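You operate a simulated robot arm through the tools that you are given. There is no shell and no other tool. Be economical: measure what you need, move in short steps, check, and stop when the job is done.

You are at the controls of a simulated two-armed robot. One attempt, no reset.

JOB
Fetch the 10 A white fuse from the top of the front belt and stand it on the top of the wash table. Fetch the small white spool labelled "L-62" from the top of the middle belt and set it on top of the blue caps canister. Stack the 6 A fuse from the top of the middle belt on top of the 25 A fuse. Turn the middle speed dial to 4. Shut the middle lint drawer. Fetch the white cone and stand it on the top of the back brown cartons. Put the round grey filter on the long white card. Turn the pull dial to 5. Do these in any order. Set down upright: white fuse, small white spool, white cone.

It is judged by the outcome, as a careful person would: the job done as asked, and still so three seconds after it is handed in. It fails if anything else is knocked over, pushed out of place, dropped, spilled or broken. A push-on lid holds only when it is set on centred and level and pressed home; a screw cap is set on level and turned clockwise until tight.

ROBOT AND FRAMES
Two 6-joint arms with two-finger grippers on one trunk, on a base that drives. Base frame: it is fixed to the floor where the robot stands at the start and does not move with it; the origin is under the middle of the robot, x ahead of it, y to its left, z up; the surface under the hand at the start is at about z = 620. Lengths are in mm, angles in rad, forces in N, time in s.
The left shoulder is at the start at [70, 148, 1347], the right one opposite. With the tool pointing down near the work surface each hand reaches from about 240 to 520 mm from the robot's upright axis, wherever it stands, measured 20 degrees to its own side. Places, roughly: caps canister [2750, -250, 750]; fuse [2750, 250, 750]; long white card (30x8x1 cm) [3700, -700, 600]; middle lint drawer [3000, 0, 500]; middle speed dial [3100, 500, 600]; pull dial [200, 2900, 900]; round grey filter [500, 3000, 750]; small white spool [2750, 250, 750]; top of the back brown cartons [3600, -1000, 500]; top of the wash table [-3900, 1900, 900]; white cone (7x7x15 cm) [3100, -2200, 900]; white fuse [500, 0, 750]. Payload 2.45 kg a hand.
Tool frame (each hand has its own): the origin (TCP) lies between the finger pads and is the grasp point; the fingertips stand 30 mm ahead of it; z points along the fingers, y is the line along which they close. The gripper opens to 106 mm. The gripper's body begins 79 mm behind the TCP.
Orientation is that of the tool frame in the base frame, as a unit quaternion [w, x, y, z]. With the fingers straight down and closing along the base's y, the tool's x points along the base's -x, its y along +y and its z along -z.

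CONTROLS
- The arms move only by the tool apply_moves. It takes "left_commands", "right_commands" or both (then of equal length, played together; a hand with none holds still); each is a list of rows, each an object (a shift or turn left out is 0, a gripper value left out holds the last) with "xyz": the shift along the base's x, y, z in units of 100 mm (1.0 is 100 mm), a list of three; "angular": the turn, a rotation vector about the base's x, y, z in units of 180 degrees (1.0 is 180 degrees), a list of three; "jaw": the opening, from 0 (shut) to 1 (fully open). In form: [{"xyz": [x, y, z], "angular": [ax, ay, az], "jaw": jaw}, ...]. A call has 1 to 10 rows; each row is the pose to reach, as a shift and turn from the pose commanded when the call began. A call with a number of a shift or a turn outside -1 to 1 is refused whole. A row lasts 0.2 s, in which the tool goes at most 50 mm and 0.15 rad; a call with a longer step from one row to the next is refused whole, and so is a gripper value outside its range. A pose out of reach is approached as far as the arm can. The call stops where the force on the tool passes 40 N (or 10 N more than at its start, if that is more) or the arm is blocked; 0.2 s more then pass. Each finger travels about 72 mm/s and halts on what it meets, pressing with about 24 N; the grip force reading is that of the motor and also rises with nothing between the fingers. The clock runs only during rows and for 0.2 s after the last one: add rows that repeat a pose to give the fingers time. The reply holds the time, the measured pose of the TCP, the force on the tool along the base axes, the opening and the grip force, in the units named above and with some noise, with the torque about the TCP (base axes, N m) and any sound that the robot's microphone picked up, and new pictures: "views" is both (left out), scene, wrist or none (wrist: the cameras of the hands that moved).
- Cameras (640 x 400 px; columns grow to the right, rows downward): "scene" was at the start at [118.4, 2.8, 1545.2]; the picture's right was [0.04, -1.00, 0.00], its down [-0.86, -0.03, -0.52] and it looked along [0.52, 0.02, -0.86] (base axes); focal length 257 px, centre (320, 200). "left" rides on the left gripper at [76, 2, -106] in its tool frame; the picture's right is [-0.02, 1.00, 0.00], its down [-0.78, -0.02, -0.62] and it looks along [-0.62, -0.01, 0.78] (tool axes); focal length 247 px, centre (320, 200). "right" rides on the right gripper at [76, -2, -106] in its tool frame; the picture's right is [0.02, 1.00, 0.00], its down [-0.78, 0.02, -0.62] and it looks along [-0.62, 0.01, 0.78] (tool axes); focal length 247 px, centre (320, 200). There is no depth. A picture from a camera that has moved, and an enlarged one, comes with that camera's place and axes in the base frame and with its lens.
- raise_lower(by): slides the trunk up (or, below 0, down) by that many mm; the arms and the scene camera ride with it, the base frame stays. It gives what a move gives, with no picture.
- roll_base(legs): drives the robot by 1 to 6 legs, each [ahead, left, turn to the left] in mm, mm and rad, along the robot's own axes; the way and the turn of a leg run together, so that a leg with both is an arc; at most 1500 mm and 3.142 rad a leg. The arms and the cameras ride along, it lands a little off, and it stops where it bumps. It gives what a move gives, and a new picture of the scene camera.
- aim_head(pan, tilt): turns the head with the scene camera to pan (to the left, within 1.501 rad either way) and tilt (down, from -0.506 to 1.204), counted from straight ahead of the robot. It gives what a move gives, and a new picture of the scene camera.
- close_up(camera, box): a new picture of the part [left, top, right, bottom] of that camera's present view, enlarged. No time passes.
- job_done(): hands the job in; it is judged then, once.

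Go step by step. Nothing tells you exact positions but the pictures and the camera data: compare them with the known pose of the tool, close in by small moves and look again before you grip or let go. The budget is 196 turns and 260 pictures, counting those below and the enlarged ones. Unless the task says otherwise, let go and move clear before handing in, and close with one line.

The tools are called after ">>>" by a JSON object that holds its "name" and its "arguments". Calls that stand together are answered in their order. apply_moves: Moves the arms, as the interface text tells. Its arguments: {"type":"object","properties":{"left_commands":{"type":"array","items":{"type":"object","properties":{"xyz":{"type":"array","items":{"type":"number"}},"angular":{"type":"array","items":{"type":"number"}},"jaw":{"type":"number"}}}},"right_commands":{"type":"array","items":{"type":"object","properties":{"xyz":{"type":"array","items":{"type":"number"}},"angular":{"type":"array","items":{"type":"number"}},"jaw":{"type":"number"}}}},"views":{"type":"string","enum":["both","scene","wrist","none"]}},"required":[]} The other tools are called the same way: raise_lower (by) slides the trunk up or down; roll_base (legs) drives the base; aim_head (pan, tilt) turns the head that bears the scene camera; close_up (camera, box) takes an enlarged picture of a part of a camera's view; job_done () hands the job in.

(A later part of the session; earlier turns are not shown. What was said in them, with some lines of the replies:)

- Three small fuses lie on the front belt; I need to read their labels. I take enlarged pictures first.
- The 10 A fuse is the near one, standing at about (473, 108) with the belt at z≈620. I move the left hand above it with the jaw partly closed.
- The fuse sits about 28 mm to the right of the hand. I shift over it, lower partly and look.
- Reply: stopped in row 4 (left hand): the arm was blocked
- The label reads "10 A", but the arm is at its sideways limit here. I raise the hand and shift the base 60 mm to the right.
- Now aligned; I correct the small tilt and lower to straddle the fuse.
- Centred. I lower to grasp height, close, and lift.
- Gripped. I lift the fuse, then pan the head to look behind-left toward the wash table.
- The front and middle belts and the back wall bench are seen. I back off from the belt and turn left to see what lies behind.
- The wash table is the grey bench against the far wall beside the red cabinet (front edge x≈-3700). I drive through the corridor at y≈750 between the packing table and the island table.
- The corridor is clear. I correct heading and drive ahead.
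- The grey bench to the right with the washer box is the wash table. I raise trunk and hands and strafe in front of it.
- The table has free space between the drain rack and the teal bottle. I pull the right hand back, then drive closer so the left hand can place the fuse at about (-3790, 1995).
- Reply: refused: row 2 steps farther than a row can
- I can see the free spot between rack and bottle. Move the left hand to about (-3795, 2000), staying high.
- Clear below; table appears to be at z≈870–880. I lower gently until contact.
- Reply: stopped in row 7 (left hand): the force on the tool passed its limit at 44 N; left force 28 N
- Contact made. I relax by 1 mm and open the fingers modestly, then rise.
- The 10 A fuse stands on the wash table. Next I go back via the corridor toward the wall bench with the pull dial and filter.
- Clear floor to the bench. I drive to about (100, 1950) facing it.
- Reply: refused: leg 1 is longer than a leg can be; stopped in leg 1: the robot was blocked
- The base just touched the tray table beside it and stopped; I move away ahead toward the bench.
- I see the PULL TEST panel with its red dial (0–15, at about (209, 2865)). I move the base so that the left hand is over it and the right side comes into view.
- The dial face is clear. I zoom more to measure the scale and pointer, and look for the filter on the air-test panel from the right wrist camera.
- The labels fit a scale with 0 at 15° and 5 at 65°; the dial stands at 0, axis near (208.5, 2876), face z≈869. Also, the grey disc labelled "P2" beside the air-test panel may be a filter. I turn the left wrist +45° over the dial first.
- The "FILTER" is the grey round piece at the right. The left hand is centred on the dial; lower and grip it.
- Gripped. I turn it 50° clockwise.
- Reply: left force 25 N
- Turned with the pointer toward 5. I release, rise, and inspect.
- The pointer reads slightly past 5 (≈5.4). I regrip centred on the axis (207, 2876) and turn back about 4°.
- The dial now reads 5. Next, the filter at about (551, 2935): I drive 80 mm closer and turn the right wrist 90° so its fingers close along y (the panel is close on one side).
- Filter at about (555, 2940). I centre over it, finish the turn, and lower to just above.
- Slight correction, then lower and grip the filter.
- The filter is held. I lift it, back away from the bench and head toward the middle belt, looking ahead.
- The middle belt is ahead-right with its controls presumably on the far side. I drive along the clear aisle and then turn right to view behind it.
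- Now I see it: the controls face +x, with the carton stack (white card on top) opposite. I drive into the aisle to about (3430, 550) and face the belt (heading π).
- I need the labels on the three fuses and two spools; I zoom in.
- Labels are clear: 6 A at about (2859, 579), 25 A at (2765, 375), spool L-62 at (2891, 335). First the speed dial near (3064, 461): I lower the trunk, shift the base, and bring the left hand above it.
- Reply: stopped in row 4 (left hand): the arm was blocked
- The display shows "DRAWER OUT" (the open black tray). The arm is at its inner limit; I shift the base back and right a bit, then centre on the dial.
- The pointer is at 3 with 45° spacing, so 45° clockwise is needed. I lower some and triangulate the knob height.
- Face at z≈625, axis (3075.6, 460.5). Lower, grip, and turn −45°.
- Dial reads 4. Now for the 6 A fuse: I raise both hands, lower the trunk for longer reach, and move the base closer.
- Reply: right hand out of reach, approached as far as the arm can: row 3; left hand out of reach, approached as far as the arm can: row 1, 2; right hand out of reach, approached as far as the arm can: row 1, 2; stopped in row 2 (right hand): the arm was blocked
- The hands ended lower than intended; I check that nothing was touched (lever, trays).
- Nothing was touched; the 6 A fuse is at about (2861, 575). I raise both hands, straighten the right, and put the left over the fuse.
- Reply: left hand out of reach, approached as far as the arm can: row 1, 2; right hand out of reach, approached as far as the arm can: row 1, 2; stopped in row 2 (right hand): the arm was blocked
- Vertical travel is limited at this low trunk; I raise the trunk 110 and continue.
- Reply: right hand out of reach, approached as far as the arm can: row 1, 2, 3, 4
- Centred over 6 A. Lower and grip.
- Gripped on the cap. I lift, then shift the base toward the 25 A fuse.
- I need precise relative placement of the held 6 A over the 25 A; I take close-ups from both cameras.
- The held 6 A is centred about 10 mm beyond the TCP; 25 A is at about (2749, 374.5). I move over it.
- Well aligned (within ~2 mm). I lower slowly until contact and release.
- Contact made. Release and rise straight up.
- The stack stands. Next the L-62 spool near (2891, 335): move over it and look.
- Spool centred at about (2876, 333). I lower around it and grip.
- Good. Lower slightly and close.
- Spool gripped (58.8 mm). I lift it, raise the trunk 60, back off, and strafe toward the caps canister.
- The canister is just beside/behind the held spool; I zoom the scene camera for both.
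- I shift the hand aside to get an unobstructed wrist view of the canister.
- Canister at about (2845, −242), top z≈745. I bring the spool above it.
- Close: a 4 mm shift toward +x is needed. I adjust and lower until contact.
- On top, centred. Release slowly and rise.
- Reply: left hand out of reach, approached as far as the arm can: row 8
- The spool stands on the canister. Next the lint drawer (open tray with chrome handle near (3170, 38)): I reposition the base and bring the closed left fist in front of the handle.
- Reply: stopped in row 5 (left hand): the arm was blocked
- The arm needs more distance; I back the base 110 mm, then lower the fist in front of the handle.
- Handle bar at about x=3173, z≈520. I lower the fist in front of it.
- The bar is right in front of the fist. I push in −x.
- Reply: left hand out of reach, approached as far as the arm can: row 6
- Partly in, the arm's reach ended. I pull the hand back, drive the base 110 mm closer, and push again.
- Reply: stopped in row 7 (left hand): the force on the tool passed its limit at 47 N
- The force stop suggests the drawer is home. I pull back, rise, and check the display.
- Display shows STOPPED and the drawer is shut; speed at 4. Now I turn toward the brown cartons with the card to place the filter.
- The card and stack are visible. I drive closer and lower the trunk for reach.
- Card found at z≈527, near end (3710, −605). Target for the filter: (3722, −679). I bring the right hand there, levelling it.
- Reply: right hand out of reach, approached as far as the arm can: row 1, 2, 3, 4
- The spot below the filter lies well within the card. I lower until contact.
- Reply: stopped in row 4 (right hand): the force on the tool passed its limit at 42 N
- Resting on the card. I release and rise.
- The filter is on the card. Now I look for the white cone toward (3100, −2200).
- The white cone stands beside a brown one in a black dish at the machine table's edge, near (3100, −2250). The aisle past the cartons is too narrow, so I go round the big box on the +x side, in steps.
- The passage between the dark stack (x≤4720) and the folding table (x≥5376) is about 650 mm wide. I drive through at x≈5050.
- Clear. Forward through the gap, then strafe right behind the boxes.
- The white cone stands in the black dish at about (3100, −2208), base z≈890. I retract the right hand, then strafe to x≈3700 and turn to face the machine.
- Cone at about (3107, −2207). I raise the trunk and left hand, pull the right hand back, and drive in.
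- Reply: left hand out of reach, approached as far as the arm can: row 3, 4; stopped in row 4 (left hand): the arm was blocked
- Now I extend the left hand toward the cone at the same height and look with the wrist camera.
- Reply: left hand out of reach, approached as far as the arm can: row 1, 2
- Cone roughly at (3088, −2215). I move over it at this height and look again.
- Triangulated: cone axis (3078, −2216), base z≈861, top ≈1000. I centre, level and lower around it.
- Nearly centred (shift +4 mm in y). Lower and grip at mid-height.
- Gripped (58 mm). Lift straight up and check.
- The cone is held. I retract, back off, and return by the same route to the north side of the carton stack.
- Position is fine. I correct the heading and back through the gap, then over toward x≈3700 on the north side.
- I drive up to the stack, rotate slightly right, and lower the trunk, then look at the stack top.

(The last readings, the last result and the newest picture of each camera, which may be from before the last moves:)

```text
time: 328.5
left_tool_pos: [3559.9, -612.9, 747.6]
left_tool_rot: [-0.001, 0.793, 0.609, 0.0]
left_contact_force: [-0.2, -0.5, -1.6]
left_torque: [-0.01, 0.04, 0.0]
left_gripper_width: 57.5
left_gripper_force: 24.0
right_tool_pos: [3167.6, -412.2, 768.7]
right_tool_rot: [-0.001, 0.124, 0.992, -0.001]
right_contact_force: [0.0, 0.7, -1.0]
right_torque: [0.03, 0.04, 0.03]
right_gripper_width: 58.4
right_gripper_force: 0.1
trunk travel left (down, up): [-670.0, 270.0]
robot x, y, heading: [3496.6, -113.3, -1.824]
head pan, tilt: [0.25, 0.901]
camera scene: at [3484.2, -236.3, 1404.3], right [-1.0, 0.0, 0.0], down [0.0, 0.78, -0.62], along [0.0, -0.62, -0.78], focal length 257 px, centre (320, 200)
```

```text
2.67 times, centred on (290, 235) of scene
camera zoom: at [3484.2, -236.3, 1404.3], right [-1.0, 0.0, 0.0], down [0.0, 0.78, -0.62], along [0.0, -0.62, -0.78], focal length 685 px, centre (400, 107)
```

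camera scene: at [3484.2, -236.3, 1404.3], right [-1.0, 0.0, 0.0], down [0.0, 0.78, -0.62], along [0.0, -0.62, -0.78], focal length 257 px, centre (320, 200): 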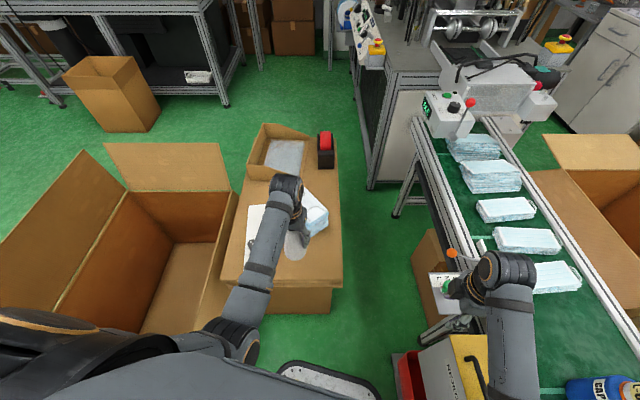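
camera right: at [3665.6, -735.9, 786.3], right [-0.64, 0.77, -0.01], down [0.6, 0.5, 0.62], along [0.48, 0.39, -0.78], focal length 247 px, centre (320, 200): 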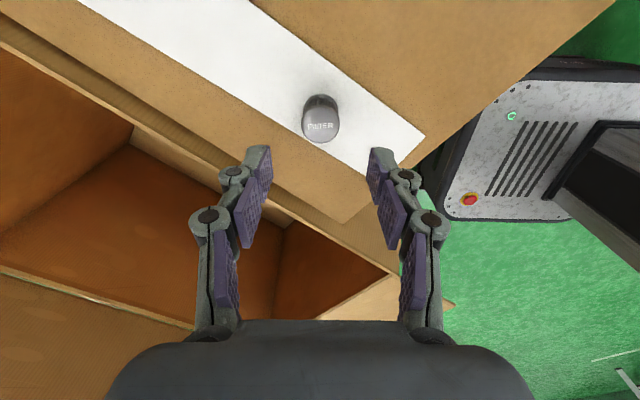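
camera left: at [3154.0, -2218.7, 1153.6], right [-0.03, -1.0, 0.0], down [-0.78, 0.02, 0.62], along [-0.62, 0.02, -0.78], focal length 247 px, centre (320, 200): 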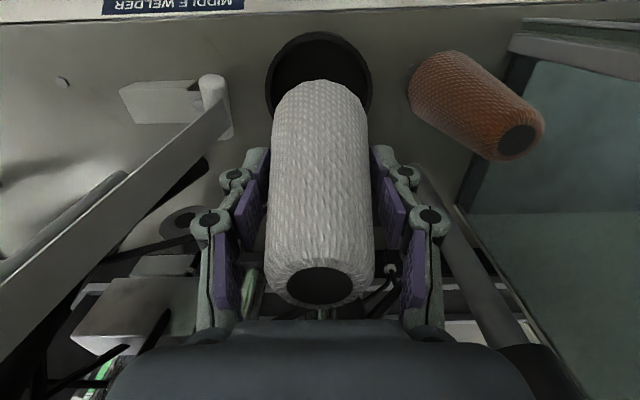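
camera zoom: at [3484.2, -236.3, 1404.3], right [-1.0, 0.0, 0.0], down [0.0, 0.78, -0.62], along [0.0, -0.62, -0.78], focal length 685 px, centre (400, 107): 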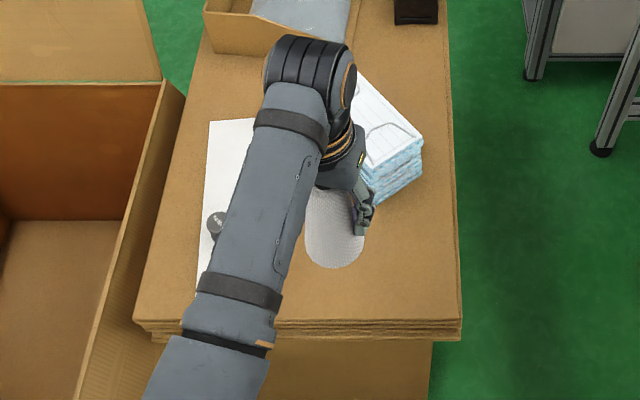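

There is a clear area in front of the mask stack. I move to (3530, −636) and lower to just above.

>>> {"name": "apply_moves", "arguments": {"left_commands": [{"xyz": [-0.15, -0.1, -0.2]}, {"xyz": [-0.3, -0.23, -0.5]}, {"xyz": [-0.3, -0.23, -0.9]}, {"xyz": [-0.3, -0.23, -0.95]}, {"xyz": [-0.3, -0.23, -0.95]}], "views": "wrist"}}

>>> {"name": "close_up", "arguments": {"camera": "scene", "box": [210, 160, 370, 310]}}

```text
time: 329.7
left_tool_pos: [3531.2, -637.3, 652.5]
left_tool_rot: [0.0, 0.793, 0.609, 0.001]
left_contact_force: [0.3, -0.3, -1.8]
left_torque: [-0.01, 0.04, 0.0]
left_gripper_width: 57.4
left_gripper_force: 24.1
right_tool_pos: [3168.4, -412.3, 769.7]
right_tool_rot: [0.0, 0.123, 0.992, -0.002]
right_contact_force: [-0.2, 0.8, -0.5]
right_torque: [0.0, 0.01, -0.03]
right_gripper_width: 58.1
right_gripper_force: 0.0
trunk travel left (down, up): [-670.0, 270.0]
robot x, y, heading: [3495.4, -109.9, -1.826]
head pan, tilt: [0.25, 0.901]
camera left: at [3550.7, -564.8, 759.1], right [0.96, -0.28, 0.0], down [-0.22, -0.75, 0.62], along [-0.17, -0.6, -0.78], focal length 247 px, centre (320, 200)
```

left: 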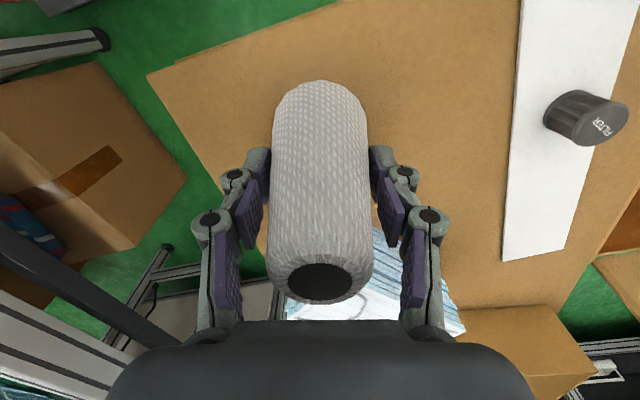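

```text
2.67 times, centred on (290, 235) of scene
camera zoom: at [3484.3, -236.4, 1404.2], right [-1.0, 0.0, 0.0], down [0.0, 0.78, -0.62], along [0.0, -0.62, -0.78], focal length 685 px, centre (400, 107)
```

zoom: 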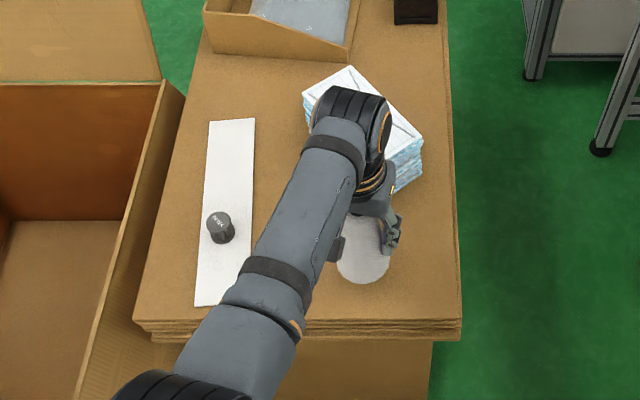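

Clear. Lower gently until contact.

>>> {"name": "apply_moves", "arguments": {"left_commands": [{"xyz": [0, 0.05, -0.15]}, {"xyz": [0, 0.05, -0.25]}, {"xyz": [0, 0.05, -0.3]}, {"xyz": [0, 0.05, -0.34]}, {"xyz": [0, 0.05, -0.37]}, {"xyz": [0, 0.05, -0.4]}, {"xyz": [0, 0.05, -0.43]}, {"xyz": [0, 0.05, -0.46]}, {"xyz": [0, 0.05, -0.49]}], "views": "wrist"}}

```text
time: 331.4
left_tool_pos: [3529.5, -631.9, 612.4]
left_tool_rot: [0.001, 0.792, 0.61, -0.001]
left_contact_force: [1.7, 10.6, 22.3]
left_torque: [0.69, -0.73, 0.28]
left_gripper_width: 62.4
left_gripper_force: 24.1
right_tool_pos: [3168.5, -409.9, 770.3]
right_tool_rot: [-0.001, 0.124, 0.992, -0.004]
right_contact_force: [0.4, 0.5, -0.1]
right_torque: [-0.04, 0.02, 0.0]
right_gripper_width: 58.4
right_gripper_force: 0.0
trunk travel left (down, up): [-670.0, 270.0]
robot x, y, heading: [3497.0, -114.5, -1.82]
head pan, tilt: [0.25, 0.901]
stopped in row 8 (left hand): the force on the tool passed its limit at 41 N (the readings are from after the stop); the commanded pose is now the measured one
camera left: at [3548.9, -558.4, 719.2], right [0.96, -0.28, 0.0], down [-0.22, -0.75, 0.62], along [-0.17, -0.6, -0.78], focal length 247 px, centre (320, 200)
```

left: 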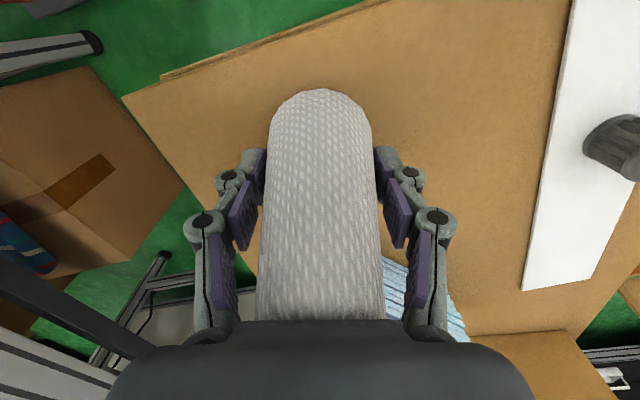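

Contact. I relax upward a few mm while opening so that the cone settles, then rise.

>>> {"name": "apply_moves", "arguments": {"left_commands": [{"xyz": [0, 0, 0.02], "jaw": 0.65}, {"xyz": [0, 0, 0.02], "jaw": 0.8}, {"xyz": [0, 0, 0.02], "jaw": 0.8}, {"xyz": [0, 0, 0.3]}, {"xyz": [0, 0, 0.7]}, {"xyz": [0, 0, 1.0]}, {"xyz": [0, 0, 1.0]}], "views": "wrist"}}

>>> {"name": "close_up", "arguments": {"camera": "scene", "box": [210, 160, 370, 310]}}

```text
time: 333.0
left_tool_pos: [3527.7, -633.3, 709.3]
left_tool_rot: [0.0, 0.793, 0.61, -0.001]
left_contact_force: [0.4, 0.2, -0.1]
left_torque: [0.0, -0.02, -0.04]
left_gripper_width: 84.9
left_gripper_force: 0.0
right_tool_pos: [3167.2, -412.7, 768.9]
right_tool_rot: [-0.002, 0.123, 0.992, -0.001]
right_contact_force: [0.0, -0.3, -0.6]
right_torque: [-0.02, 0.03, -0.01]
right_gripper_width: 58.0
right_gripper_force: 0.0
trunk travel left (down, up): [-670.0, 270.0]
robot x, y, heading: [3502.5, -113.1, -1.818]
head pan, tilt: [0.25, 0.901]
camera left: at [3549.4, -561.0, 816.1], right [0.96, -0.28, 0.0], down [-0.22, -0.75, 0.62], along [-0.17, -0.6, -0.78], focal length 247 px, centre (320, 200)
```

left: 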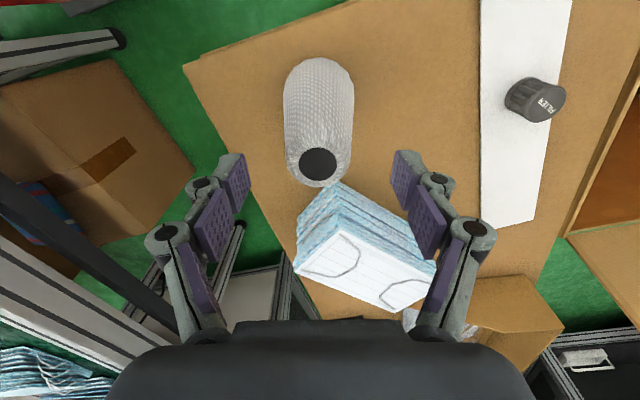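

```text
2.67 times, centred on (290, 235) of scene
camera zoom: at [3484.1, -235.9, 1404.3], right [-1.0, 0.0, 0.0], down [0.0, 0.78, -0.62], along [0.0, -0.62, -0.78], focal length 685 px, centre (400, 107)
```

zoom: 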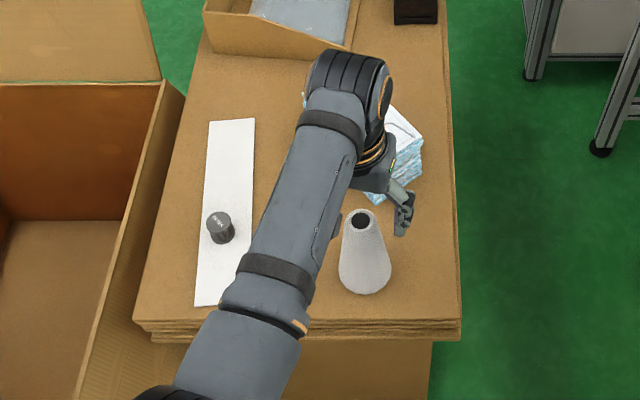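

The cone stands upright on the cartons. I raise clear, back away, and take a last look over the middle belt.

>>> {"name": "raise_lower", "arguments": {"by": 200}}

>>> {"name": "roll_base", "arguments": {"legs": [[-250, 0, 0]]}}

>>> {"name": "aim_head", "arguments": {"pan": -0.9, "tilt": 0.6}}

```text
time: 335.2
left_tool_pos: [3528.7, -633.6, 908.6]
left_tool_rot: [0.0, 0.793, 0.609, 0.0]
left_contact_force: [-0.2, 0.8, -0.5]
left_torque: [0.01, 0.01, -0.03]
left_gripper_width: 84.7
left_gripper_force: 0.1
right_tool_pos: [3167.8, -412.0, 967.8]
right_tool_rot: [-0.001, 0.123, 0.992, -0.003]
right_contact_force: [-0.1, -0.1, 0.0]
right_torque: [-0.01, -0.01, 0.04]
right_gripper_width: 57.9
right_gripper_force: 0.0
trunk travel left (down, up): [-870.0, 70.0]
robot x, y, heading: [3497.8, -113.0, -1.825]
head pan, tilt: [0.25, 0.901]
```

```text
time: 337.0
left_tool_pos: [3591.1, -386.7, 908.4]
left_tool_rot: [-0.001, 0.794, 0.608, 0.0]
left_contact_force: [-0.5, 0.2, 0.1]
left_torque: [0.0, 0.01, 0.03]
left_gripper_width: 84.9
left_gripper_force: 0.1
right_tool_pos: [3231.7, -163.6, 969.4]
right_tool_rot: [-0.002, 0.126, 0.992, -0.002]
right_contact_force: [0.0, -0.2, -0.3]
right_torque: [0.03, 0.02, -0.02]
right_gripper_width: 58.3
right_gripper_force: 0.1
trunk travel left (down, up): [-870.0, 70.0]
robot x, y, heading: [3559.8, 136.3, -1.822]
head pan, tilt: [0.25, 0.901]
camera scene: at [3547.0, 9.9, 1604.1], right [-1.0, 0.0, 0.0], down [0.0, 0.78, -0.62], along [0.0, -0.62, -0.78], focal length 257 px, centre (320, 200)
```

scene: 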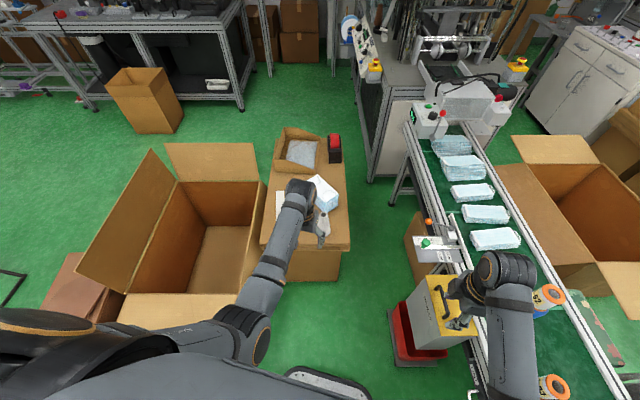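

```text
time: 338.4
left_tool_pos: [3592.1, -385.9, 909.6]
left_tool_rot: [-0.001, 0.793, 0.609, 0.0]
left_contact_force: [0.8, -0.3, 0.0]
left_torque: [-0.01, 0.0, -0.04]
left_gripper_width: 84.9
left_gripper_force: 0.0
right_tool_pos: [3231.2, -163.6, 968.6]
right_tool_rot: [-0.001, 0.125, 0.992, -0.003]
right_contact_force: [0.1, 0.7, 0.0]
right_torque: [-0.02, 0.02, 0.0]
right_gripper_width: 58.6
right_gripper_force: 0.1
trunk travel left (down, up): [-870.0, 70.0]
robot x, y, heading: [3561.1, 135.0, -1.821]
head pan, tilt: [-0.901, 0.6]
camera scene: at [3467.0, 51.6, 1629.1], right [-0.41, 0.91, 0.0], down [0.52, 0.23, -0.82], along [-0.75, -0.33, -0.57], focal length 257 px, centre (320, 200)
```

scene: 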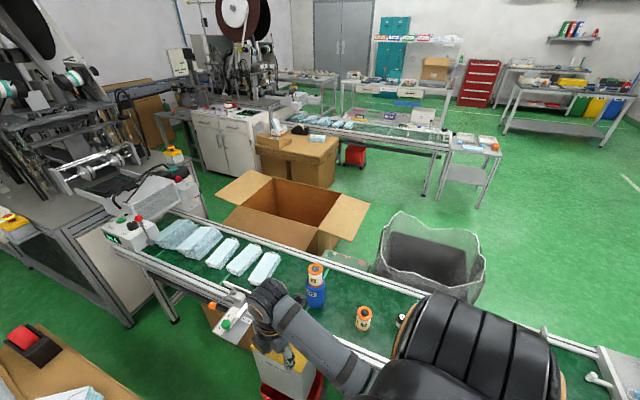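

Everything I can see from here is in place, and both hands are empty and clear, so I hand the job in.

>>> {"name": "job_done", "arguments": {}}

```text
The job is handed in.
```

I did all eight tasks and handed the job in; each result was checked by camera when I finished it. The base once bumped the tray table at the end of the front belt and stopped. I saw nothing disturbed, but I did not go back for a close look at it.
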